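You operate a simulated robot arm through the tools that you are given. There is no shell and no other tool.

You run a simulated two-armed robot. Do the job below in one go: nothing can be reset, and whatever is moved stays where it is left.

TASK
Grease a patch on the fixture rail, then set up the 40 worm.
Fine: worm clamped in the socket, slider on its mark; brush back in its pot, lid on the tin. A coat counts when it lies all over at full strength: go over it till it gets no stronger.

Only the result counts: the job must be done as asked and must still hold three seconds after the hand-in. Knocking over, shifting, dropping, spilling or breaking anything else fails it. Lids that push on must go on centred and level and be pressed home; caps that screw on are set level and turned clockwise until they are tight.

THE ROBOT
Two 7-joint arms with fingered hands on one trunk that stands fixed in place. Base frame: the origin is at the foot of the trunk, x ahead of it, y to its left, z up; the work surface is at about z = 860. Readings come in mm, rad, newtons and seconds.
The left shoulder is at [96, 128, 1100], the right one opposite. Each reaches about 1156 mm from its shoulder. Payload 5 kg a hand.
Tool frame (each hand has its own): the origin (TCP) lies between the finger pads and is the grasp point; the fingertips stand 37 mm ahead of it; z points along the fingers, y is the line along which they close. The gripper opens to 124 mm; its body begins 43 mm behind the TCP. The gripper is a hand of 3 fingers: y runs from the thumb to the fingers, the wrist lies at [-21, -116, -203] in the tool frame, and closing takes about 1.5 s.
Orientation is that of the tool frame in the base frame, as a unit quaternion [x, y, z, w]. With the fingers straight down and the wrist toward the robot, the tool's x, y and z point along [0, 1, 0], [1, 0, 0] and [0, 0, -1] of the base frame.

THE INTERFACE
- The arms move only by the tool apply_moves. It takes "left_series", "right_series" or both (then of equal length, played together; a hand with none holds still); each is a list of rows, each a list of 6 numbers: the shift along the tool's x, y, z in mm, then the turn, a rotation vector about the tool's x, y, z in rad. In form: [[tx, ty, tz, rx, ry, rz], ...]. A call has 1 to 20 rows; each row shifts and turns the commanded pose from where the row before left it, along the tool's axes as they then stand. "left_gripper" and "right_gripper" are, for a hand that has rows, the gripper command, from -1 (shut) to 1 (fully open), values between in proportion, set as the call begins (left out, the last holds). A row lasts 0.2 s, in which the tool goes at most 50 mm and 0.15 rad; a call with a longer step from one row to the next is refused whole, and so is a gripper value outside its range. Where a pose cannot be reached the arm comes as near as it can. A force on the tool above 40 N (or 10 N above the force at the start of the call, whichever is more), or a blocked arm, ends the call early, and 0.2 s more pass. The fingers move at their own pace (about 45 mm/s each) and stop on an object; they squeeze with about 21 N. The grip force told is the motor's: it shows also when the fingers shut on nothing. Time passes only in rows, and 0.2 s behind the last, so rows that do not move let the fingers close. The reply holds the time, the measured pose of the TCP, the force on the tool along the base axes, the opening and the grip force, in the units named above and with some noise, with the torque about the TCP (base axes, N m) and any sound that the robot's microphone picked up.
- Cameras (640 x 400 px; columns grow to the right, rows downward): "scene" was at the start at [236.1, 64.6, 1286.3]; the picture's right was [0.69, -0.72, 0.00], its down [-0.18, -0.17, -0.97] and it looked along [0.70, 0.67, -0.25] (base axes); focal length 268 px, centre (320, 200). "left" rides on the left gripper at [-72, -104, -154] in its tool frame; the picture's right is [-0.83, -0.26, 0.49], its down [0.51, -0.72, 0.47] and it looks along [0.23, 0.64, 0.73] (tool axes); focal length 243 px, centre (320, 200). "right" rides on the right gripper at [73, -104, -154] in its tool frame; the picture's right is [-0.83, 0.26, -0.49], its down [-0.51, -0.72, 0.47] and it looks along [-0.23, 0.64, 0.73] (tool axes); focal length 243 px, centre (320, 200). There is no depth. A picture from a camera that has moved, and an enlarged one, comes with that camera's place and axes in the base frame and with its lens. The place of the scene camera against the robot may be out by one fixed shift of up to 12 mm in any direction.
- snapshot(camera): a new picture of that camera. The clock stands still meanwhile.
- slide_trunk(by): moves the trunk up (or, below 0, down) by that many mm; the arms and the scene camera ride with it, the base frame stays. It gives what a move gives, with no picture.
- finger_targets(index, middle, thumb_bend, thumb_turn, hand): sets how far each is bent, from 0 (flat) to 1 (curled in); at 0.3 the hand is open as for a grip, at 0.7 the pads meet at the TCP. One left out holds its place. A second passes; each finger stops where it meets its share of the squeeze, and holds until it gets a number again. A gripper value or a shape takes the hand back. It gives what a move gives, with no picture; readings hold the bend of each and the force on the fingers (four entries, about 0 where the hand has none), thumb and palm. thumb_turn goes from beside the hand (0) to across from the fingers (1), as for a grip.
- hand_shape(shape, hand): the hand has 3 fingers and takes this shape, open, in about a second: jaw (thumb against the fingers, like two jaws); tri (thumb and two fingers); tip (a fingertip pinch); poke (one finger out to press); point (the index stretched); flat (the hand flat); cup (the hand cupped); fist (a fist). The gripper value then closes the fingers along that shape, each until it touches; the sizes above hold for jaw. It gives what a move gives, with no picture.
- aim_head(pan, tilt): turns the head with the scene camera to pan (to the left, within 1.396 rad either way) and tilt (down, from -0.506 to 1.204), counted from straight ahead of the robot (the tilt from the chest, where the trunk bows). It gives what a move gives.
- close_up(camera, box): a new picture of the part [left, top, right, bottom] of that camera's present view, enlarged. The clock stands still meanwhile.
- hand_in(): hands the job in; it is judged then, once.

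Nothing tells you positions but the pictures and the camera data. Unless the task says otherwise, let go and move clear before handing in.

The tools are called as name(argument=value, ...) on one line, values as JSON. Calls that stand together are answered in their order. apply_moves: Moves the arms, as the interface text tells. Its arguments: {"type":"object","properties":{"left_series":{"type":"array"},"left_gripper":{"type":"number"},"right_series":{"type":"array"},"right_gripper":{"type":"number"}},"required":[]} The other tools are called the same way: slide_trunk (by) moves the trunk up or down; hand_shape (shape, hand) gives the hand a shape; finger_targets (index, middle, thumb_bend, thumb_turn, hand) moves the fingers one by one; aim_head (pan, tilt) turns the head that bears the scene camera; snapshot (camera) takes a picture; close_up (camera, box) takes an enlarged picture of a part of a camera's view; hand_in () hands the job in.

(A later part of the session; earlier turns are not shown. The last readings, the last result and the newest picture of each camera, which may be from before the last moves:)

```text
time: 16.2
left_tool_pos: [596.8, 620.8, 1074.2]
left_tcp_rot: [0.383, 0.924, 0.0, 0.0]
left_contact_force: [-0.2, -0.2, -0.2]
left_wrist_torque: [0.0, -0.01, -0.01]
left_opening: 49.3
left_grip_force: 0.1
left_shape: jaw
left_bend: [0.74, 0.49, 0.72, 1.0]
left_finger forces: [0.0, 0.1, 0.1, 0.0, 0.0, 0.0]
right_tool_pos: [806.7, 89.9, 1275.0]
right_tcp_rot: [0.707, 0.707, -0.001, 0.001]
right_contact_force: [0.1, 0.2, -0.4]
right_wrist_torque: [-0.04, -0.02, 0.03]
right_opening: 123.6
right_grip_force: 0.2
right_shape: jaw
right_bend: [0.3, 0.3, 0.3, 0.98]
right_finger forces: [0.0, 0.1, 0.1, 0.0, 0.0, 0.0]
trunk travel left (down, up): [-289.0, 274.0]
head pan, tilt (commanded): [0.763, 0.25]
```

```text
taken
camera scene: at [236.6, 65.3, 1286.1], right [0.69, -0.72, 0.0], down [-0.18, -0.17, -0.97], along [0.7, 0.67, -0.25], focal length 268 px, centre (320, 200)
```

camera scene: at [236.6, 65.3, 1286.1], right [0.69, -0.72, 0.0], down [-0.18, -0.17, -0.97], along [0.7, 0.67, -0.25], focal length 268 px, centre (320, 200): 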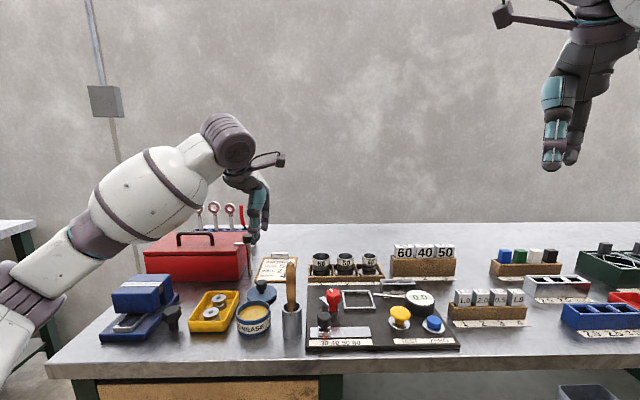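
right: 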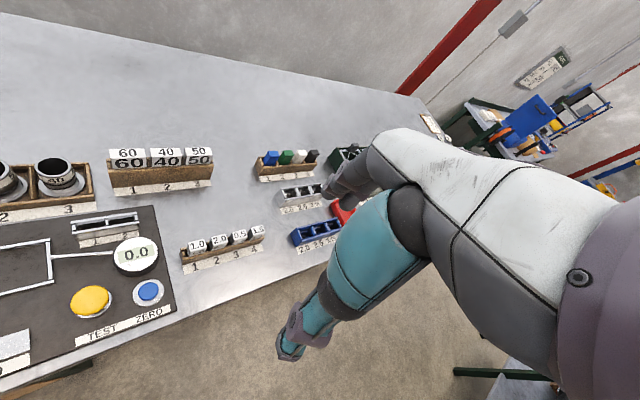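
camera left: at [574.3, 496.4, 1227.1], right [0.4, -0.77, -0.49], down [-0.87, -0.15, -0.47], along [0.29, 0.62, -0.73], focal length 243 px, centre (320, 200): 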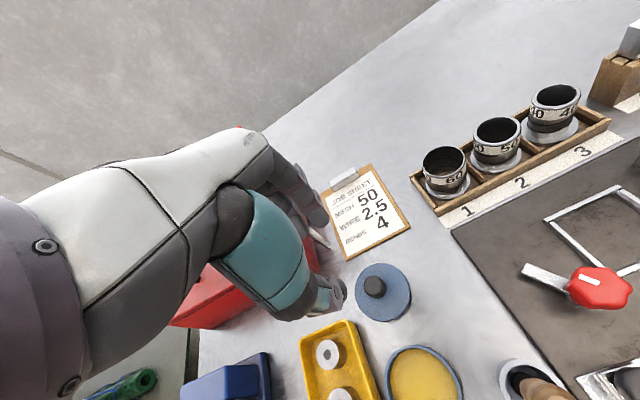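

The lid lies on the bench clear of the tin. Next I'll open the hand, rise and move over the brush handle, hovering above its top at z≈1025.

apply_moves(left_series=[[0, 0, -40, 0, 0, 0], [-20, -30, 0, 0, 0, 0], [-20, -30, 0, 0, 0, 0], [-20, -30, 0, 0, 0, 0], [-20, -26, 0, 0, 0, 0], [-14, -20, 0, 0, 0, 0], [0, 0, 0, 0, 0, 0], [0, 0, 0, 0, 0, 0]], left_gripper=1)

snapshot(camera="left")

close_up(camera="scene", box=[240, 200, 360, 350])

```text
time: 18.0
left_tool_pos: [569.0, 458.4, 1113.7]
left_tcp_rot: [0.383, 0.924, 0.0, 0.0]
left_contact_force: [0.6, 0.7, -0.7]
left_wrist_torque: [-0.03, 0.03, -0.01]
left_opening: 123.8
left_grip_force: 0.1
left_shape: jaw
left_bend: [0.3, 0.3, 0.3, 0.98]
left_finger forces: [0.0, 0.1, 0.0, 0.0, 0.0, 0.0]
right_tool_pos: [808.6, 90.5, 1274.7]
right_tcp_rot: [0.707, 0.707, 0.0, 0.0]
right_contact_force: [1.0, 0.0, 0.2]
right_wrist_torque: [-0.02, 0.01, 0.03]
right_opening: 123.6
right_grip_force: 0.0
right_shape: jaw
right_bend: [0.3, 0.3, 0.3, 0.98]
right_finger forces: [0.0, 0.0, 0.0, 0.0, 0.0, 0.0]
trunk travel left (down, up): [-289.0, 274.0]
head pan, tilt (commanded): [0.763, 0.25]
```

```text
taken
camera left: at [546.5, 334.5, 1267.6], right [0.4, -0.77, -0.49], down [-0.87, -0.15, -0.47], along [0.29, 0.62, -0.73], focal length 243 px, centre (320, 200)
```

left: 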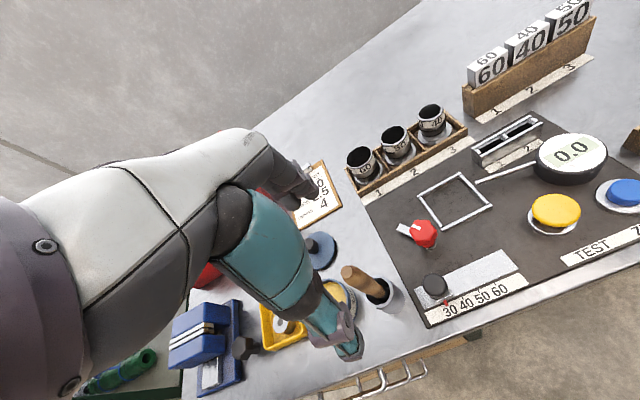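

```text
2.67 times, centred on (300, 275) of scene
camera zoom: at [237.8, 65.4, 1285.8], right [0.69, -0.72, 0.0], down [-0.18, -0.17, -0.97], along [0.7, 0.67, -0.25], focal length 713 px, centre (373, 0)
```

zoom: 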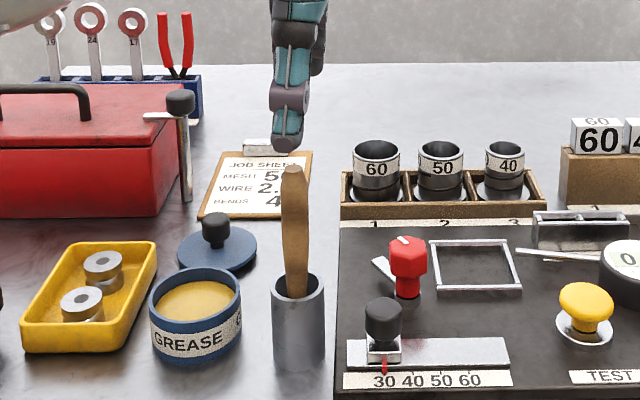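

close_up(camera="left", box=[310, 230, 430, 340])

close_up(camera="left", box=[400, 150, 540, 330])

```text
3.64 times, centred on (370, 285) of left
camera zoom: at [546.5, 334.5, 1267.6], right [0.4, -0.77, -0.49], down [-0.87, -0.15, -0.47], along [0.29, 0.62, -0.73], focal length 882 px, centre (138, -109)
```

zoom: 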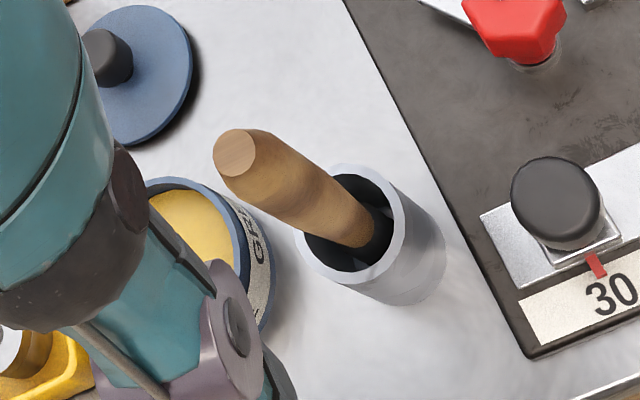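

```text
2.22 times, centred on (470, 240) of left
camera zoom: at [546.5, 334.5, 1267.6], right [0.4, -0.77, -0.49], down [-0.87, -0.15, -0.47], along [0.29, 0.62, -0.73], focal length 539 px, centre (-13, 111)
```

zoom: 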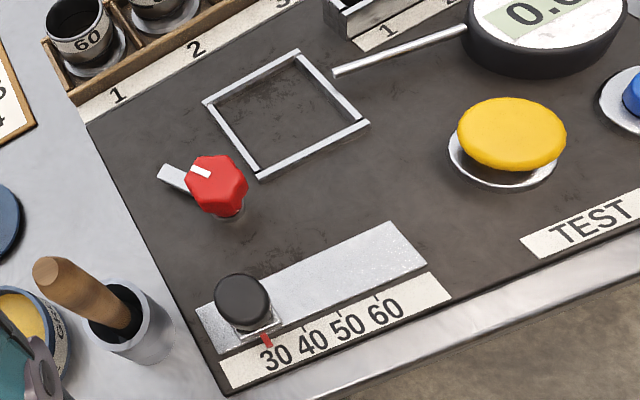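

apply_moves(left_series=[[2.5, 0, 30, 0, 0, 0], [0, 0, 30, 0, 0, 0], [0, 0, 30, 0, 0, 0], [0, 0, 20, 0, 0, 0], [0, 0, 10, 0, 0, 0], [0, 0, 0, 0, 0, 0]])

snapshot(camera="left")

close_up(camera="scene", box=[240, 200, 360, 350])

```text
time: 19.4
left_tool_pos: [565.4, 458.0, 994.2]
left_tcp_rot: [0.383, 0.924, 0.0, 0.0]
left_contact_force: [0.7, -0.2, 0.5]
left_wrist_torque: [-0.01, 0.01, 0.02]
left_opening: 123.9
left_grip_force: 0.0
left_shape: jaw
left_bend: [0.3, 0.3, 0.3, 0.98]
left_finger forces: [0.0, 0.0, 0.1, 0.0, 0.0, 0.1]
right_tool_pos: [804.9, 89.2, 1275.1]
right_tcp_rot: [0.707, 0.707, 0.0, 0.0]
right_contact_force: [0.3, -1.2, 0.3]
right_wrist_torque: [0.0, 0.06, 0.03]
right_opening: 123.7
right_grip_force: 0.1
right_shape: jaw
right_bend: [0.3, 0.3, 0.3, 0.98]
right_finger forces: [0.0, 0.0, 0.0, 0.0, 0.0, 0.1]
trunk travel left (down, up): [-289.0, 274.0]
head pan, tilt (commanded): [0.763, 0.25]
```

```text
taken
camera left: at [543.3, 334.9, 1147.6], right [0.4, -0.77, -0.49], down [-0.87, -0.15, -0.47], along [0.29, 0.62, -0.73], focal length 243 px, centre (320, 200)
```

left: 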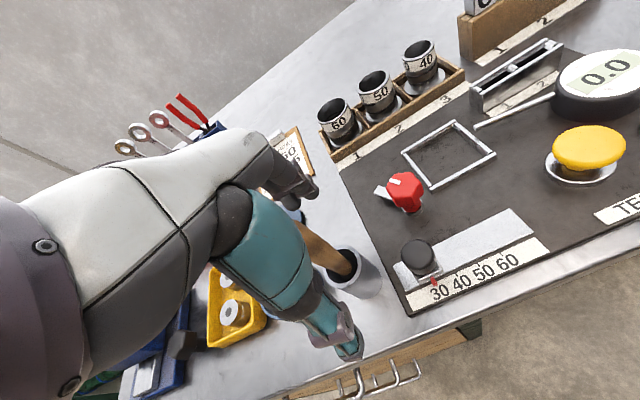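

```text
2.67 times, centred on (300, 275) of scene
camera zoom: at [236.1, 64.7, 1286.3], right [0.69, -0.72, 0.0], down [-0.18, -0.17, -0.97], along [0.7, 0.67, -0.25], focal length 713 px, centre (373, 0)
```

zoom: 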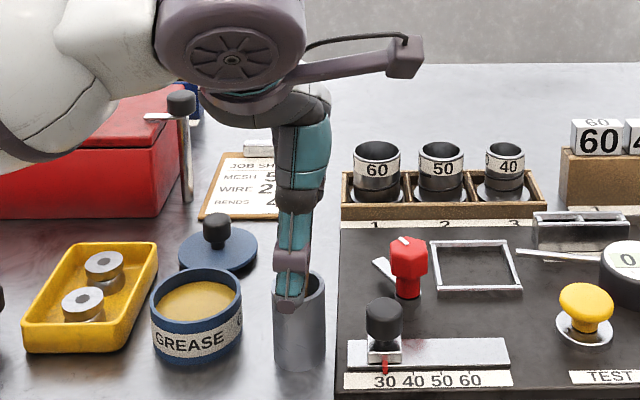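

apply_moves(left_series=[[0, 2, 0, 0, 0, 0], [0, 0, 0, 0, 0, 0], [0, 0, 0, 0, 0, 0], [0, 0, 0, 0, 0, 0], [0, 0, 0, 0, 0, 0], [0, 0, 0, 0, 0, 0], [0, 0, 0, 0, 0, 0], [0, 0, 0, 0, 0, 0], [0, 0, 0, 0, 0, 0], [0, 0, 0, 0, 0, 0]], left_gripper=-1)

close_up(camera="left", box=[240, 170, 400, 340])

close_up(camera="scene", box=[240, 200, 360, 350])

```text
time: 21.6
left_tool_pos: [566.7, 460.7, 994.4]
left_tcp_rot: [0.382, 0.924, 0.0, 0.0]
left_contact_force: [-0.7, -0.5, -0.3]
left_wrist_torque: [-0.01, 0.02, 0.0]
left_opening: 11.7
left_grip_force: 20.3
left_shape: jaw
left_bend: [0.72, 0.67, 0.73, 1.0]
left_finger forces: [11.7, 5.5, 0.0, 0.1, 18.2, 0.0]
right_tool_pos: [805.8, 88.7, 1276.2]
right_tcp_rot: [0.708, 0.707, 0.0, -0.001]
right_contact_force: [-0.1, -0.3, -0.7]
right_wrist_torque: [0.01, -0.03, 0.0]
right_opening: 123.6
right_grip_force: 0.1
right_shape: jaw
right_bend: [0.3, 0.3, 0.3, 0.98]
right_finger forces: [0.0, 0.0, 0.0, 0.0, 0.0, 0.0]
trunk travel left (down, up): [-289.0, 274.0]
head pan, tilt (commanded): [0.763, 0.25]
```

```text
2.35 times, centred on (320, 255) of left
camera zoom: at [544.8, 336.4, 1147.7], right [0.4, -0.77, -0.49], down [-0.87, -0.15, -0.47], along [0.29, 0.62, -0.73], focal length 571 px, centre (320, 71)
```

zoom: 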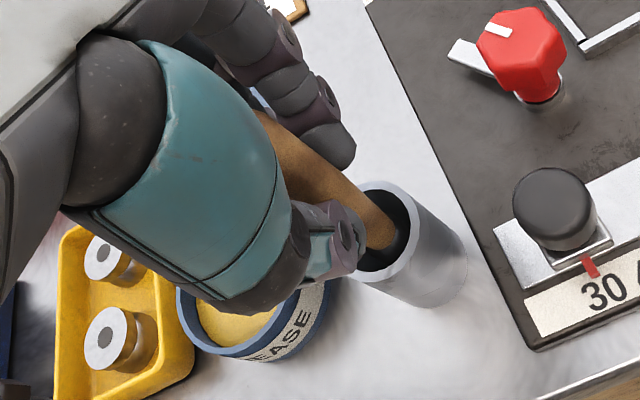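

```text
2.67 times, centred on (300, 275) of scene
camera zoom: at [236.2, 64.6, 1286.3], right [0.69, -0.72, 0.0], down [-0.18, -0.17, -0.97], along [0.7, 0.67, -0.25], focal length 713 px, centre (373, 0)
```

zoom: 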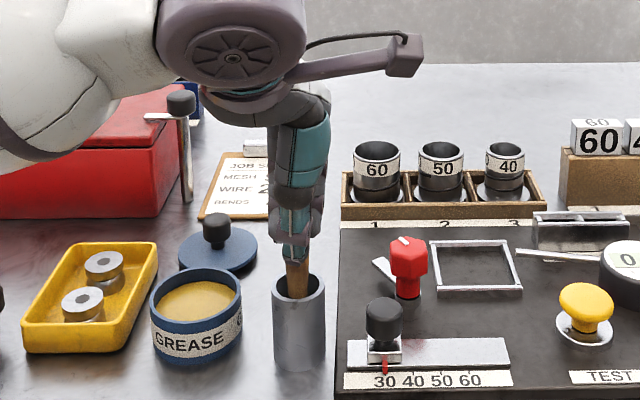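

The brush is gripped at TCP (566.7, 460.7, 994.4), the position I'll return it to. I'll lift it straight up out of the pot.

apply_moves(left_series=[[0, 0, -10, 0, 0, 0], [0, 0, -20, 0, 0, 0], [0, 0, -25, 0, 0, 0], [0, 0, -25, 0, 0, 0], [0, 0, -20, 0, 0, 0], [0, 0, 0, 0, 0, 0]])

snapshot(camera="left")

close_up(camera="scene", box=[240, 200, 360, 350])

```text
time: 23.0
left_tool_pos: [566.6, 460.1, 1095.3]
left_tcp_rot: [0.384, 0.923, -0.001, 0.0]
left_contact_force: [-0.7, -0.4, -0.8]
left_wrist_torque: [0.03, 0.01, 0.0]
left_opening: 11.8
left_grip_force: 20.9
left_shape: jaw
left_bend: [0.72, 0.67, 0.73, 1.0]
left_finger forces: [11.9, 5.7, 0.1, 0.1, 18.2, 0.0]
right_tool_pos: [806.0, 89.7, 1275.1]
right_tcp_rot: [0.707, 0.707, 0.0, 0.0]
right_contact_force: [-0.4, -0.4, 0.4]
right_wrist_torque: [0.01, 0.03, -0.03]
right_opening: 123.5
right_grip_force: 0.0
right_shape: jaw
right_bend: [0.3, 0.3, 0.3, 0.98]
right_finger forces: [0.1, 0.0, 0.0, 0.1, 0.1, 0.1]
trunk travel left (down, up): [-289.0, 274.0]
head pan, tilt (commanded): [0.763, 0.25]
```

```text
taken
camera left: at [544.4, 336.4, 1248.1], right [0.4, -0.77, -0.49], down [-0.87, -0.15, -0.47], along [0.29, 0.62, -0.73], focal length 243 px, centre (320, 200)
```

left: 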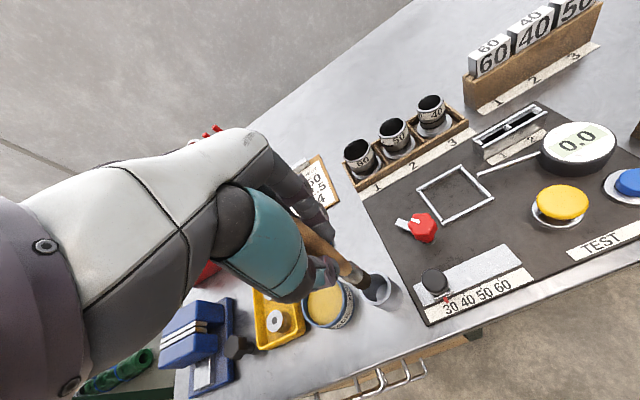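

```text
2.67 times, centred on (300, 275) of scene
camera zoom: at [236.8, 65.2, 1286.1], right [0.69, -0.72, 0.0], down [-0.18, -0.17, -0.97], along [0.7, 0.67, -0.25], focal length 713 px, centre (373, 0)
```

zoom: 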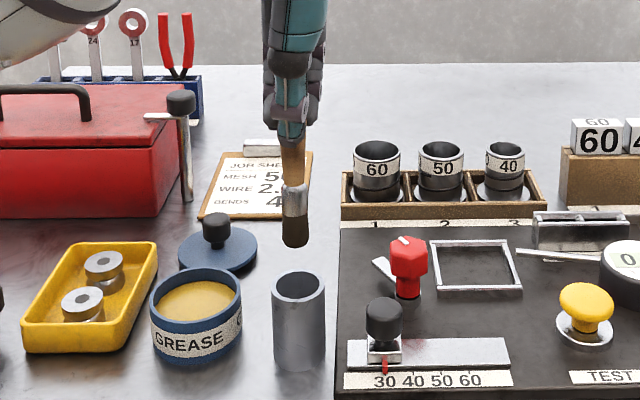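

The brush is out, with dark bristles about 20 mm wide and the tip about 131–138 mm below the TCP. I'll carry it over the open tin, which has yellow grease near the brim, and lower carefully.

apply_moves(left_series=[[22, 6, 0, 0, 0, 0], [22, 5, 0, 0, 0, 0], [22, 5, 0, 0, 0, 0], [22, 5, 0, 0, 0, 0], [0, 0, 20, 0, 0, 0], [0, 0, 20, 0, 0, 0], [0, 0, 10, 0, 0, 0], [0, 0, 5, 0, 0, 0], [0, 0, 0, 0, 0, 0]])

close_up(camera="left", box=[260, 200, 440, 380])

close_up(camera="scene", box=[220, 230, 320, 350])

```text
time: 25.0
left_tool_pos: [520.3, 537.6, 1040.2]
left_tcp_rot: [0.383, 0.924, 0.0, -0.001]
left_contact_force: [0.2, -0.4, 0.0]
left_wrist_torque: [0.01, 0.0, 0.01]
left_opening: 11.9
left_grip_force: 21.3
left_shape: jaw
left_bend: [0.72, 0.67, 0.73, 1.0]
left_finger forces: [12.2, 6.0, 0.1, 0.0, 18.1, 0.0]
right_tool_pos: [806.2, 90.0, 1275.4]
right_tcp_rot: [0.708, 0.706, 0.0, 0.0]
right_contact_force: [0.5, 0.3, -0.8]
right_wrist_torque: [0.03, -0.04, 0.01]
right_opening: 123.6
right_grip_force: 0.0
right_shape: jaw
right_bend: [0.3, 0.3, 0.3, 0.98]
right_finger forces: [0.0, 0.1, 0.0, 0.1, 0.0, 0.0]
trunk travel left (down, up): [-289.0, 274.0]
head pan, tilt (commanded): [0.763, 0.25]
```

```text
2.22 times, centred on (350, 290) of left
camera zoom: at [496.7, 413.4, 1193.2], right [0.4, -0.77, -0.49], down [-0.87, -0.15, -0.47], along [0.29, 0.62, -0.73], focal length 539 px, centre (253, 0)
```

zoom: 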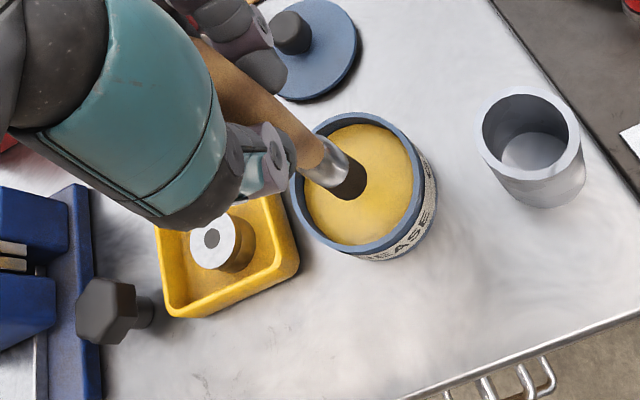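

```text
3.33 times, centred on (270, 290) of scene
camera zoom: at [235.9, 64.6, 1286.3], right [0.69, -0.72, 0.0], down [-0.18, -0.17, -0.97], along [0.7, 0.67, -0.25], focal length 892 px, centre (487, -100)
```

zoom: 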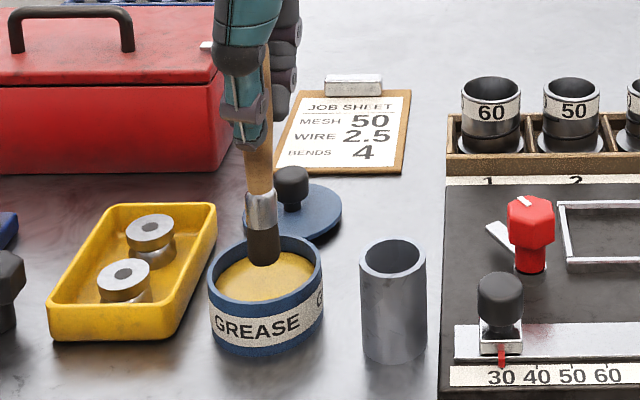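

apply_moves(left_series=[[0, 0, 6, 0, 0, 0], [0, 0, 6, 0, 0, 0], [0, 0, 5, 0, 0, 0], [0, 0, 4, 0, 0, 0], [0, 0, 0, 0, 0, 0]])

close_up(camera="left", box=[260, 200, 440, 380])

close_up(camera="scene", box=[220, 230, 320, 350])

```text
time: 26.2
left_tool_pos: [519.0, 537.7, 1018.6]
left_tcp_rot: [0.383, 0.924, 0.0, 0.001]
left_contact_force: [-0.6, 0.2, -1.1]
left_wrist_torque: [0.04, -0.01, 0.03]
left_opening: 11.6
left_grip_force: 21.1
left_shape: jaw
left_bend: [0.72, 0.67, 0.73, 1.0]
left_finger forces: [12.2, 6.2, 0.0, 0.0, 18.0, 0.0]
right_tool_pos: [806.2, 89.6, 1274.6]
right_tcp_rot: [0.707, 0.707, 0.0, -0.001]
right_contact_force: [1.2, -0.2, -0.7]
right_wrist_torque: [0.0, 0.01, 0.0]
right_opening: 123.6
right_grip_force: 0.1
right_shape: jaw
right_bend: [0.3, 0.3, 0.3, 0.98]
right_finger forces: [0.0, 0.0, 0.0, 0.0, 0.1, 0.0]
trunk travel left (down, up): [-289.0, 274.0]
head pan, tilt (commanded): [0.763, 0.25]
```

```text
2.22 times, centred on (350, 290) of left
camera zoom: at [497.1, 413.7, 1171.9], right [0.4, -0.77, -0.49], down [-0.87, -0.15, -0.47], along [0.29, 0.62, -0.73], focal length 539 px, centre (253, 0)
```

zoom: 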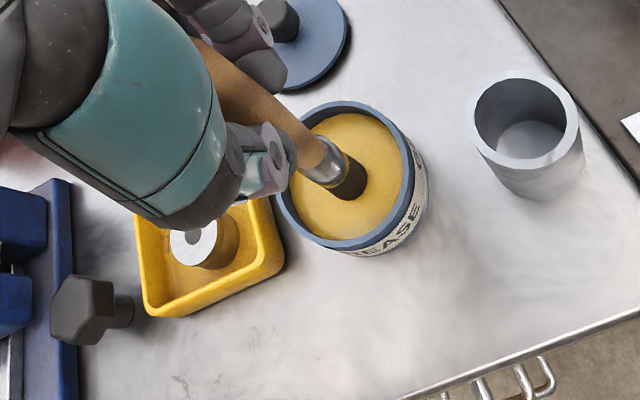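

```text
3.33 times, centred on (270, 290) of scene
camera zoom: at [236.2, 64.7, 1286.3], right [0.69, -0.72, 0.0], down [-0.18, -0.17, -0.97], along [0.7, 0.67, -0.25], focal length 892 px, centre (487, -100)
```

zoom: 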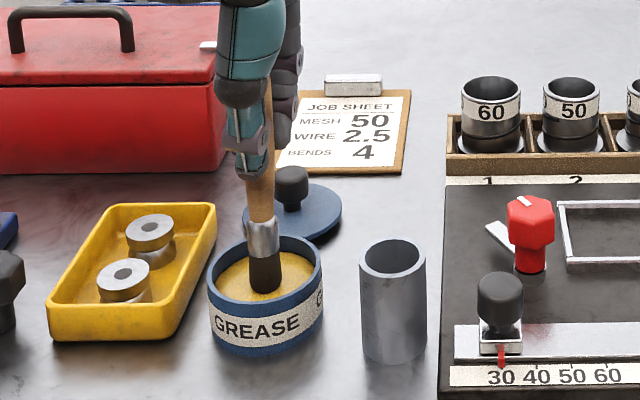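

apply_moves(left_series=[[0, 0, 4, 0, 0, 0], [0, 0, 4, 0, 0, 0], [0, 0, 3, 0, 0, 0], [0, 0, 0, 0, 0, 0]])

close_up(camera="left", box=[300, 240, 380, 320])

close_up(camera="scene", box=[230, 270, 290, 340])

```text
time: 27.0
left_tool_pos: [520.9, 538.0, 1015.3]
left_tcp_rot: [0.383, 0.924, 0.006, 0.006]
left_contact_force: [-0.7, -1.2, 30.0]
left_wrist_torque: [-0.09, 0.15, 0.02]
left_opening: 13.8
left_grip_force: 21.1
left_shape: jaw
left_bend: [0.72, 0.67, 0.74, 1.0]
left_finger forces: [16.0, 9.5, 0.1, 0.1, 26.9, 0.1]
right_tool_pos: [803.7, 88.3, 1276.9]
right_tcp_rot: [0.707, 0.707, 0.002, 0.001]
right_contact_force: [0.5, 0.3, 0.0]
right_wrist_torque: [-0.05, 0.0, -0.03]
right_opening: 123.8
right_grip_force: 0.0
right_shape: jaw
right_bend: [0.3, 0.3, 0.3, 0.98]
right_finger forces: [0.0, 0.1, 0.1, 0.1, 0.0, 0.1]
trunk travel left (down, up): [-289.0, 274.0]
head pan, tilt (commanded): [0.763, 0.25]
stopped in row 3 (left hand): the force on the tool passed its limit at 43 N (the readings are from after the stop); the commanded pose is now the measured one
```

```text
5.00 times, centred on (340, 280) of left
camera zoom: at [496.2, 413.4, 1168.2], right [0.41, -0.77, -0.49], down [-0.86, -0.15, -0.49], along [0.3, 0.62, -0.72], focal length 1213 px, centre (220, -200)
```

zoom: 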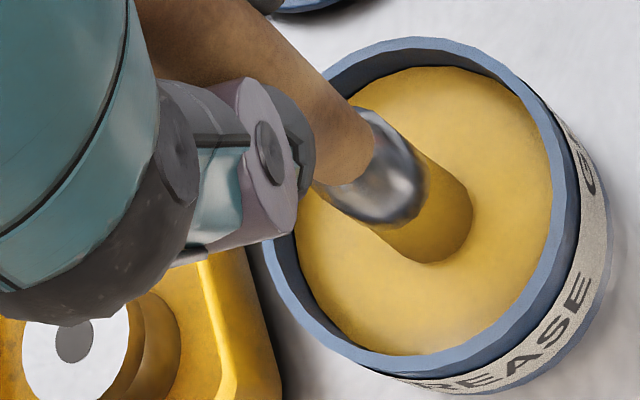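

```text
5.71 times, centred on (260, 305) of scene
camera zoom: at [235.1, 63.6, 1286.6], right [0.69, -0.72, 0.0], down [-0.18, -0.17, -0.97], along [0.7, 0.67, -0.25], focal length 1528 px, centre (663, -400)
```

zoom: 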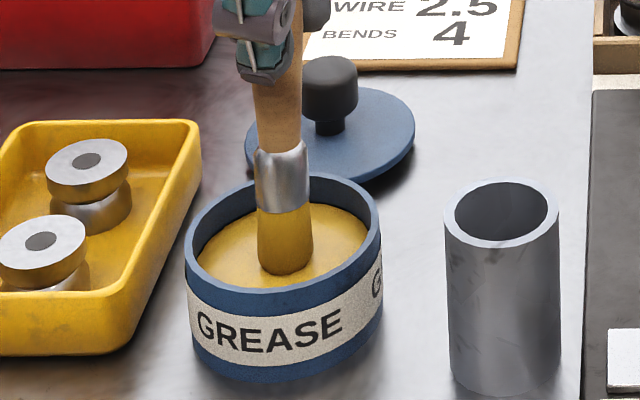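

The bristles have turned yellow, so the brush is loaded. The grease surface is firm, so I must press more gently next time. I'll lift, correct the small tilt, and check how the brush sits in the hand.

apply_moves(left_series=[[0, 0, -5, 0.0156, 0.0065, 0], [0, 0, -15, 0, 0, 0], [0, 0, -20, 0, 0, 0], [0, 0, -20, 0, 0, 0], [0, 0, -20, 0, 0, 0], [0, 0, 0, 0, 0, 0]])

close_up(camera="left", box=[280, 210, 420, 340])

close_up(camera="scene", box=[220, 220, 320, 350])

```text
time: 28.4
left_tool_pos: [520.1, 539.4, 1093.4]
left_tcp_rot: [0.382, 0.924, -0.004, -0.003]
left_contact_force: [0.8, -1.0, -1.1]
left_wrist_torque: [0.0, 0.02, -0.03]
left_opening: 12.9
left_grip_force: 20.6
left_shape: jaw
left_bend: [0.72, 0.67, 0.74, 1.0]
left_finger forces: [14.1, 7.8, 0.1, 0.0, 19.2, 0.1]
right_tool_pos: [805.8, 89.0, 1276.3]
right_tcp_rot: [0.707, 0.707, 0.001, 0.0]
right_contact_force: [-0.5, -0.2, 0.2]
right_wrist_torque: [0.0, 0.0, -0.01]
right_opening: 123.7
right_grip_force: 0.0
right_shape: jaw
right_bend: [0.3, 0.3, 0.3, 0.98]
right_finger forces: [0.0, 0.0, 0.0, 0.0, 0.1, 0.0]
trunk travel left (down, up): [-289.0, 274.0]
head pan, tilt (commanded): [0.763, 0.25]
```

```text
3.08 times, centred on (350, 275) of left
camera zoom: at [500.0, 415.5, 1246.1], right [0.4, -0.77, -0.49], down [-0.87, -0.15, -0.46], along [0.28, 0.61, -0.74], focal length 746 px, centre (228, -31)
```

zoom: 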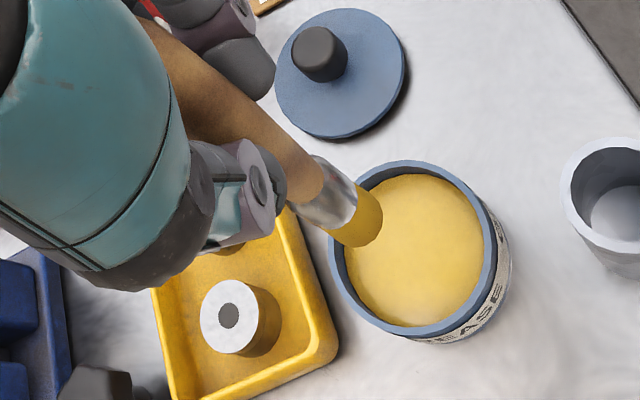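

```text
3.08 times, centred on (270, 285) of scene
camera zoom: at [236.4, 65.0, 1286.2], right [0.69, -0.72, 0.0], down [-0.18, -0.17, -0.97], along [0.7, 0.67, -0.25], focal length 823 px, centre (474, -62)
```

zoom: 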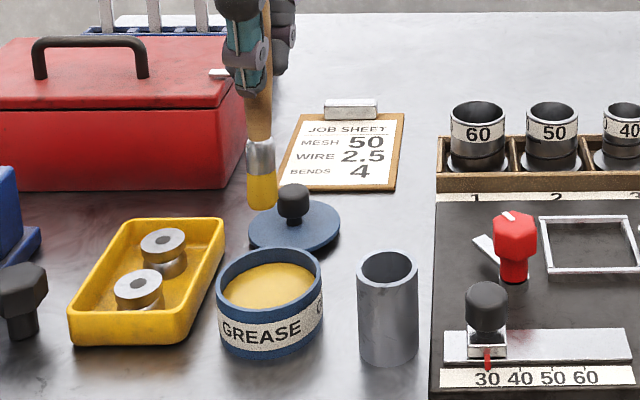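

The brush sits as before, with no slip. I'll move over the rail, right of the slider, and look closely at the rail surface before touching it.

apply_moves(left_series=[[-36.5, -7.5, 0, -0.0097, -0.0025, 0], [-36.5, -7.5, 0, 0, 0, 0], [-36.5, -7.5, 0, 0, 0, 0], [-36.5, -7.5, 0, 0, 0, 0], [-36.5, -7.5, 0, 0, 0, 0], [-36.5, -7.5, 0, 0, 0, 0], [0, 0, 15, 0, 0, 0], [0, 0, 15, 0, 0, 0], [0, 0, 0, 0, 0, 0]])

snapshot(camera="left")

close_up(camera="scene", box=[300, 240, 420, 360])

```text
time: 30.4
left_tool_pos: [644.0, 352.7, 1062.0]
left_tcp_rot: [0.383, 0.924, 0.001, 0.001]
left_contact_force: [-0.3, -0.7, -0.2]
left_wrist_torque: [0.04, 0.01, -0.01]
left_opening: 12.6
left_grip_force: 21.0
left_shape: jaw
left_bend: [0.72, 0.67, 0.74, 1.0]
left_finger forces: [14.3, 7.8, 0.0, 0.0, 18.8, 0.0]
right_tool_pos: [805.6, 88.6, 1276.0]
right_tcp_rot: [0.707, 0.707, -0.001, 0.0]
right_contact_force: [0.4, -0.1, 0.3]
right_wrist_torque: [-0.02, -0.01, 0.01]
right_opening: 123.7
right_grip_force: 0.0
right_shape: jaw
right_bend: [0.3, 0.3, 0.3, 0.98]
right_finger forces: [0.0, 0.0, 0.1, 0.0, 0.1, 0.0]
trunk travel left (down, up): [-289.0, 274.0]
head pan, tilt (commanded): [0.763, 0.25]
```

```text
taken
camera left: at [621.8, 227.7, 1215.0], right [0.4, -0.77, -0.49], down [-0.87, -0.15, -0.47], along [0.29, 0.62, -0.73], focal length 243 px, centre (320, 200)
```

left: 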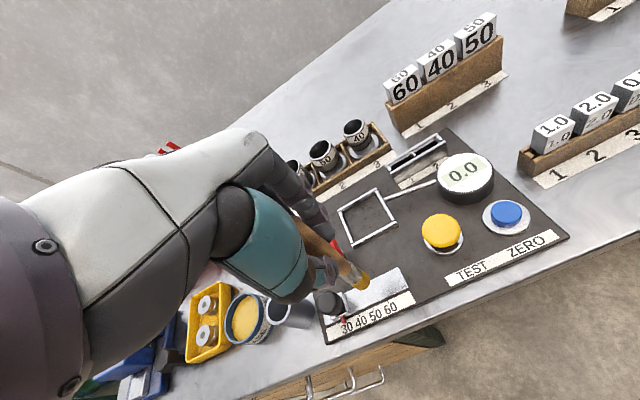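

```text
3.33 times, centred on (360, 300) of scene
camera zoom: at [236.1, 64.4, 1286.3], right [0.69, -0.72, 0.0], down [-0.18, -0.17, -0.97], along [0.7, 0.67, -0.25], focal length 892 px, centre (187, -133)
```

zoom: 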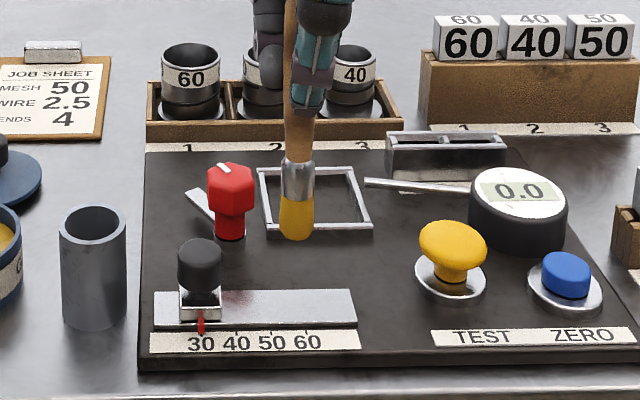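

close_up(camera="left", box=[300, 240, 430, 350])

close_up(camera="scene", box=[305, 310, 375, 350])

close_up(camera="right", box=[0, 220, 160, 400])

```text
3.64 times, centred on (365, 295) of left
camera zoom: at [621.8, 227.7, 1215.0], right [0.4, -0.77, -0.49], down [-0.87, -0.15, -0.47], along [0.29, 0.62, -0.73], focal length 882 px, centre (156, -146)
```

zoom: 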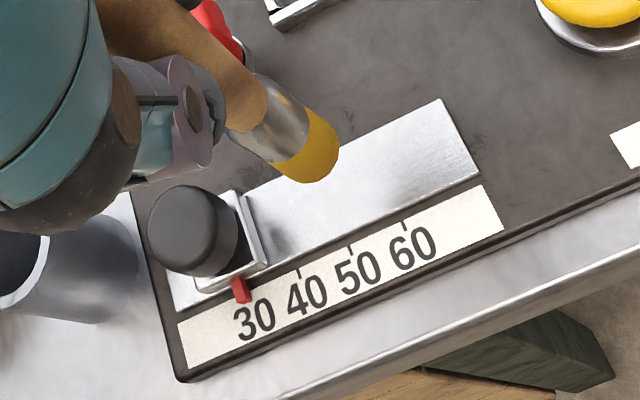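

```text
9.14 times, centred on (340, 330) of scene
camera zoom: at [236.1, 64.4, 1286.3], right [0.69, -0.72, 0.0], down [-0.18, -0.17, -0.97], along [0.7, 0.67, -0.25], focal length 2446 px, centre (137, -989)
```

zoom: 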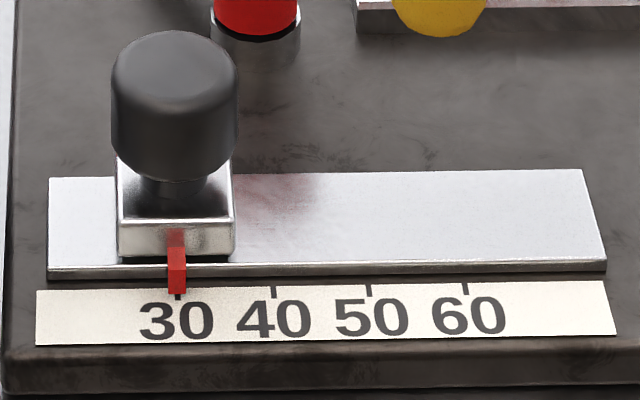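

```text
2.22 times, centred on (80, 310) of right
camera zoom: at [701.4, 161.5, 1429.5], right [0.26, -0.83, 0.49], down [-0.72, -0.51, -0.47], along [0.64, -0.23, -0.73], focal length 539 px, centre (853, -44)
```

zoom: 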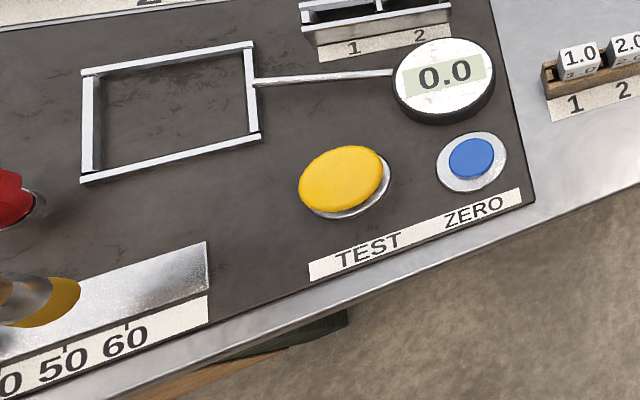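

No separate mark shows on the rail, so I'll coat all of the exposed rail to the right of the slider. I'll lower the brush slowly to feel the surface.

apply_moves(left_series=[[0, 0, 15, 0, 0, 0], [0, 0, 15, 0, 0, 0], [0, 0, 10, 0, 0, 0], [0, 0, 0, 0, 0, 0]])

close_up(camera="scene", box=[300, 260, 400, 350])

close_up(camera="left", box=[300, 240, 430, 350])

```text
time: 31.4
left_tool_pos: [644.6, 351.7, 1023.0]
left_tcp_rot: [0.382, 0.924, 0.002, 0.0]
left_contact_force: [-0.2, 0.4, 0.0]
left_wrist_torque: [-0.03, -0.01, -0.03]
left_opening: 12.6
left_grip_force: 21.3
left_shape: jaw
left_bend: [0.72, 0.67, 0.74, 1.0]
left_finger forces: [14.2, 7.8, 0.1, 0.0, 18.9, 0.0]
right_tool_pos: [805.1, 89.7, 1276.2]
right_tcp_rot: [0.708, 0.706, -0.001, 0.001]
right_contact_force: [-0.6, -0.1, 0.1]
right_wrist_torque: [0.01, 0.01, 0.0]
right_opening: 123.8
right_grip_force: 0.1
right_shape: jaw
right_bend: [0.3, 0.3, 0.3, 0.98]
right_finger forces: [0.0, 0.0, 0.1, 0.1, 0.1, 0.0]
trunk travel left (down, up): [-289.0, 274.0]
head pan, tilt (commanded): [0.763, 0.25]
```

```text
4.44 times, centred on (350, 305) of scene
camera zoom: at [236.1, 64.5, 1286.3], right [0.69, -0.72, 0.0], down [-0.18, -0.17, -0.97], along [0.7, 0.67, -0.25], focal length 1189 px, centre (187, -267)
```

zoom: 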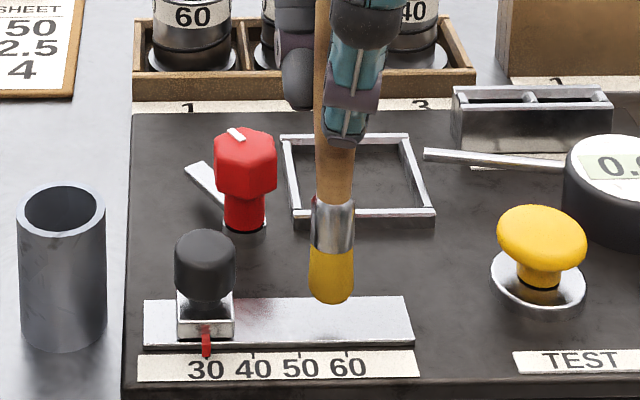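

```text
3.64 times, centred on (365, 295) of left
camera zoom: at [622.3, 227.8, 1174.7], right [0.4, -0.77, -0.49], down [-0.87, -0.15, -0.47], along [0.29, 0.62, -0.73], focal length 882 px, centre (156, -146)
```

zoom: 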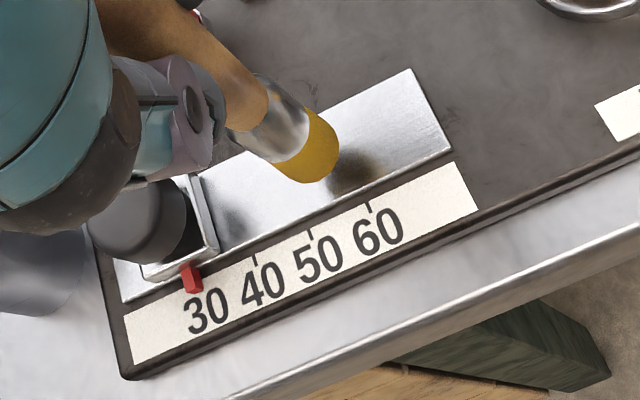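

apply_moves(left_series=[[0, 0, 4, 0, 0, 0], [0, 0, 4, 0, 0, 0], [0, 0, 3, 0, 0, 0], [0, 0, 0, 0, 0, 0]])

```text
time: 32.4
left_tool_pos: [644.4, 352.3, 1010.8]
left_tcp_rot: [0.382, 0.924, 0.001, 0.0]
left_contact_force: [1.0, 0.3, -1.2]
left_wrist_torque: [0.02, 0.0, -0.01]
left_opening: 12.6
left_grip_force: 20.6
left_shape: jaw
left_bend: [0.72, 0.67, 0.74, 1.0]
left_finger forces: [14.2, 7.8, 0.1, 0.0, 18.8, 0.0]
right_tool_pos: [804.4, 88.6, 1275.4]
right_tcp_rot: [0.706, 0.708, 0.0, 0.0]
right_contact_force: [-1.1, -0.4, 0.5]
right_wrist_torque: [-0.01, 0.02, 0.03]
right_opening: 123.7
right_grip_force: 0.0
right_shape: jaw
right_bend: [0.3, 0.3, 0.3, 0.98]
right_finger forces: [0.0, 0.0, 0.0, 0.0, 0.0, 0.0]
trunk travel left (down, up): [-289.0, 274.0]
head pan, tilt (commanded): [0.763, 0.25]
```

apply_moves(left_series=[[0, 0, 1.5, 0, 0, 0], [0, 0, 1, 0, 0, 0], [0, 0, 0, 0, 0, 0]])

close_up(camera="scene", box=[300, 260, 400, 350])

```text
time: 33.2
left_tool_pos: [644.4, 351.3, 1008.6]
left_tcp_rot: [0.383, 0.924, 0.001, -0.001]
left_contact_force: [-0.6, -0.6, -0.9]
left_wrist_torque: [0.01, -0.03, 0.02]
left_opening: 12.7
left_grip_force: 21.4
left_shape: jaw
left_bend: [0.72, 0.67, 0.74, 1.0]
left_finger forces: [14.2, 7.8, 0.0, 0.0, 18.9, 0.0]
right_tool_pos: [805.6, 89.9, 1277.1]
right_tcp_rot: [0.707, 0.707, 0.0, 0.001]
right_contact_force: [-0.2, -0.3, -0.2]
right_wrist_torque: [0.02, -0.02, -0.02]
right_opening: 123.8
right_grip_force: 0.0
right_shape: jaw
right_bend: [0.3, 0.3, 0.3, 0.98]
right_finger forces: [0.1, 0.0, 0.0, 0.0, 0.0, 0.0]
trunk travel left (down, up): [-289.0, 274.0]
head pan, tilt (commanded): [0.763, 0.25]
```

```text
4.44 times, centred on (350, 305) of scene
camera zoom: at [236.2, 64.6, 1286.3], right [0.69, -0.72, 0.0], down [-0.18, -0.17, -0.97], along [0.7, 0.67, -0.25], focal length 1189 px, centre (187, -267)
```

zoom: 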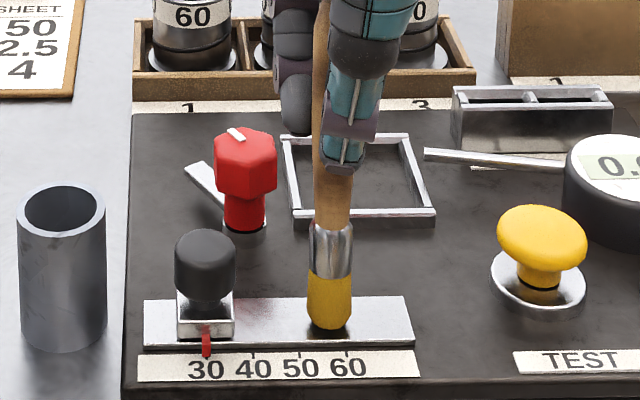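

apply_moves(left_series=[[0, 0, 1, 0, 0, 0], [0, 0, 1, 0, 0, 0], [0, 0, 0, 0, 0, 0]])

```text
time: 34.0
left_tool_pos: [644.9, 352.4, 1006.6]
left_tcp_rot: [0.383, 0.924, 0.001, 0.0]
left_contact_force: [-0.2, 0.7, -0.6]
left_wrist_torque: [0.0, -0.02, -0.01]
left_opening: 12.5
left_grip_force: 21.3
left_shape: jaw
left_bend: [0.72, 0.67, 0.74, 1.0]
left_finger forces: [14.2, 7.8, 0.0, 0.0, 18.9, 0.0]
right_tool_pos: [806.4, 88.4, 1276.9]
right_tcp_rot: [0.707, 0.707, 0.0, 0.0]
right_contact_force: [-0.4, 0.5, 0.7]
right_wrist_torque: [0.0, -0.05, 0.0]
right_opening: 123.7
right_grip_force: 0.1
right_shape: jaw
right_bend: [0.3, 0.3, 0.3, 0.98]
right_finger forces: [0.1, 0.0, 0.0, 0.1, 0.0, 0.1]
trunk travel left (down, up): [-289.0, 274.0]
head pan, tilt (commanded): [0.763, 0.25]
```

apply_moves(left_series=[[0, 0, 1, 0, 0, 0], [0, 0, 1, 0, 0, 0], [0, 0, 0, 0, 0, 0]])

close_up(camera="left", box=[310, 240, 390, 310])

```text
time: 34.8
left_tool_pos: [644.8, 351.2, 1005.7]
left_tcp_rot: [0.383, 0.924, 0.0, 0.001]
left_contact_force: [0.3, -0.3, 6.0]
left_wrist_torque: [0.03, 0.0, -0.01]
left_opening: 12.7
left_grip_force: 20.9
left_shape: jaw
left_bend: [0.72, 0.67, 0.74, 1.0]
left_finger forces: [14.5, 8.0, 0.0, 0.0, 19.8, 0.1]
right_tool_pos: [804.6, 89.7, 1277.5]
right_tcp_rot: [0.708, 0.707, 0.0, 0.001]
right_contact_force: [0.3, -0.8, -0.4]
right_wrist_torque: [-0.01, 0.01, 0.01]
right_opening: 123.8
right_grip_force: 0.1
right_shape: jaw
right_bend: [0.3, 0.3, 0.3, 0.98]
right_finger forces: [0.0, 0.0, 0.1, 0.0, 0.0, 0.0]
trunk travel left (down, up): [-289.0, 274.0]
head pan, tilt (commanded): [0.763, 0.25]
```

```text
5.71 times, centred on (350, 275) of left
camera zoom: at [621.4, 227.7, 1157.9], right [0.4, -0.77, -0.49], down [-0.87, -0.15, -0.47], along [0.29, 0.62, -0.73], focal length 1386 px, centre (149, -229)
```

zoom: 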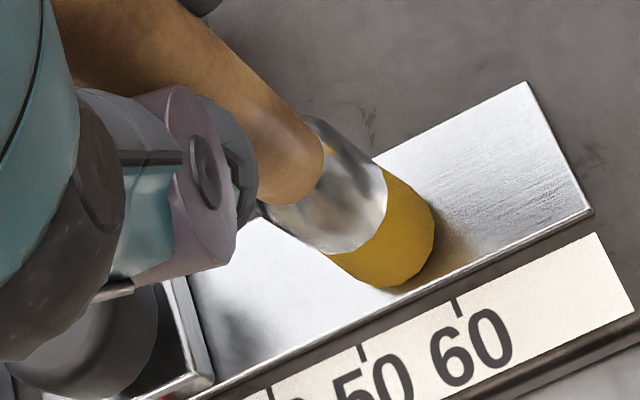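

The brush touches the rail with about 6 N, tip centre near s≈202, f≈702. I'll make a first stroke to the right end and back, and look at the coat.

apply_moves(left_series=[[-6, 0, 0, 0, 0, 0], [-7, 0, 0, 0, 0, 0], [-7, 0, 0, 0, 0, 0], [-7, 0, 0, 0, 0, 0], [-5, 0, 0, 0, 0, 0], [6, 0, 0, 0, 0, 0], [7, 0, 0, 0, 0, 0], [7, 0, 0, 0, 0, 0], [7, 0, 0, 0, 0, 0], [7, 0, 0, 0, 0, 0], [7, 0, 0, 0, 0, 0], [7, 0, 0, 0, 0, 0], [7, 0, 0, 0, 0, 0], [7, 0, 0, 0, 0, 0], [0, 0, 0, 0, 0, 0]])

close_up(camera="left", box=[310, 220, 430, 320])

close_up(camera="scene", box=[300, 290, 390, 350])

```text
time: 38.0
left_tool_pos: [622.0, 372.6, 1005.1]
left_tcp_rot: [0.382, 0.924, 0.0, 0.0]
left_contact_force: [1.0, -1.8, 5.2]
left_wrist_torque: [-0.2, -0.21, 0.03]
left_opening: 12.3
left_grip_force: 21.3
left_shape: jaw
left_bend: [0.72, 0.67, 0.74, 1.0]
left_finger forces: [19.0, 7.9, 0.1, 0.0, 20.4, 0.0]
right_tool_pos: [805.3, 89.5, 1276.6]
right_tcp_rot: [0.707, 0.707, 0.001, 0.0]
right_contact_force: [-0.1, 0.0, 0.6]
right_wrist_torque: [-0.03, -0.03, -0.02]
right_opening: 123.8
right_grip_force: 0.1
right_shape: jaw
right_bend: [0.3, 0.3, 0.3, 0.98]
right_finger forces: [0.1, 0.0, 0.0, 0.1, 0.0, 0.0]
trunk travel left (down, up): [-289.0, 274.0]
head pan, tilt (commanded): [0.763, 0.25]
```

```text
4.00 times, centred on (370, 270) of left
camera zoom: at [600.6, 249.2, 1157.6], right [0.4, -0.77, -0.49], down [-0.87, -0.15, -0.47], along [0.29, 0.62, -0.73], focal length 970 px, centre (120, -80)
```

zoom: 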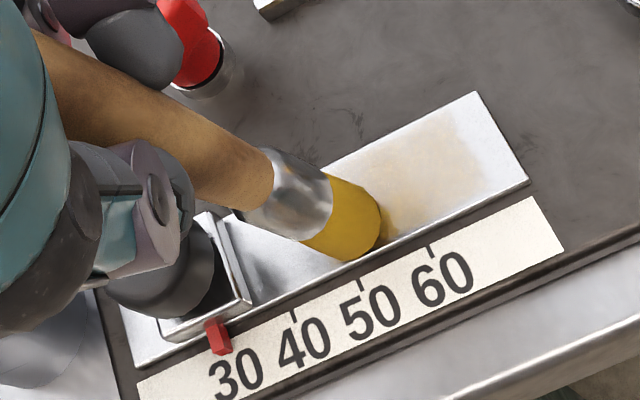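

```text
6.67 times, centred on (345, 320) of scene
camera zoom: at [236.0, 64.0, 1286.3], right [0.69, -0.72, 0.0], down [-0.18, -0.17, -0.97], along [0.7, 0.67, -0.25], focal length 1783 px, centre (153, -600)
```

zoom: 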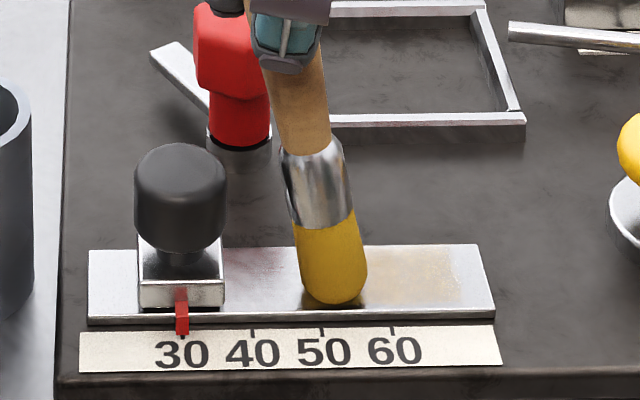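

A pale coat appears where the brush passed, but side drag tilts the brush in the grip. I'll move the hand back over the tip to straighten it, then use lighter strokes across the rail, where the grip is stiffer.

apply_moves(left_series=[[-6, 0, 0, 0, 0, 0], [-6, 0, 0, 0, 0, 0], [-6, 0, 0, 0, 0, 0], [0, 0, 0, 0, 0, 0]])

close_up(camera="scene", box=[300, 260, 390, 350])

close_up(camera="left", box=[310, 220, 430, 320])

```text
time: 39.0
left_tool_pos: [635.5, 360.6, 1005.3]
left_tcp_rot: [0.382, 0.924, 0.001, 0.001]
left_contact_force: [-0.9, 0.8, 8.6]
left_wrist_torque: [0.03, 0.09, -0.01]
left_opening: 12.3
left_grip_force: 20.8
left_shape: jaw
left_bend: [0.72, 0.67, 0.74, 1.0]
left_finger forces: [15.5, 10.1, 0.1, 0.1, 22.0, 0.1]
right_tool_pos: [805.3, 89.6, 1275.2]
right_tcp_rot: [0.707, 0.707, 0.001, 0.0]
right_contact_force: [0.0, 0.0, 0.5]
right_wrist_torque: [0.0, -0.02, -0.02]
right_opening: 123.5
right_grip_force: 0.2
right_shape: jaw
right_bend: [0.3, 0.3, 0.3, 0.98]
right_finger forces: [0.0, 0.0, 0.1, 0.1, 0.0, 0.0]
trunk travel left (down, up): [-289.0, 274.0]
head pan, tilt (commanded): [0.763, 0.25]
```

```text
4.44 times, centred on (345, 305) of scene
camera zoom: at [235.3, 64.2, 1286.5], right [0.69, -0.72, 0.0], down [-0.18, -0.17, -0.97], along [0.7, 0.67, -0.25], focal length 1189 px, centre (209, -267)
```

zoom: 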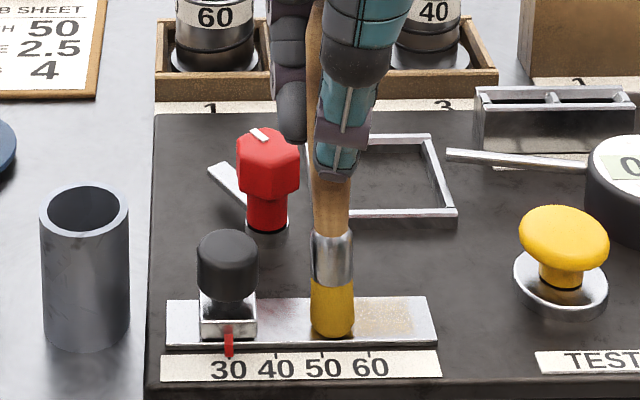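

```text
4.00 times, centred on (370, 270) of left
camera zoom: at [612.4, 236.5, 1157.8], right [0.4, -0.77, -0.49], down [-0.87, -0.15, -0.47], along [0.29, 0.62, -0.73], focal length 970 px, centre (120, -80)
```

zoom: 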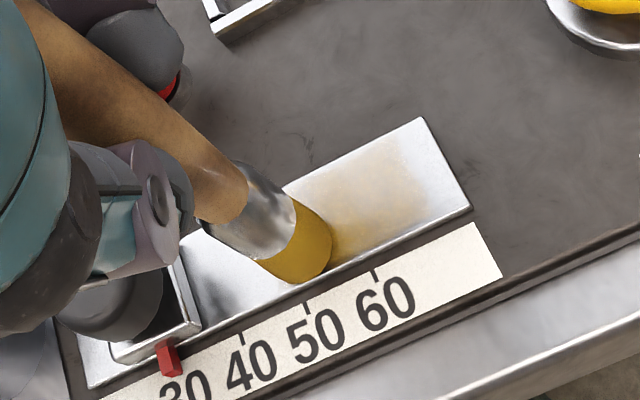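

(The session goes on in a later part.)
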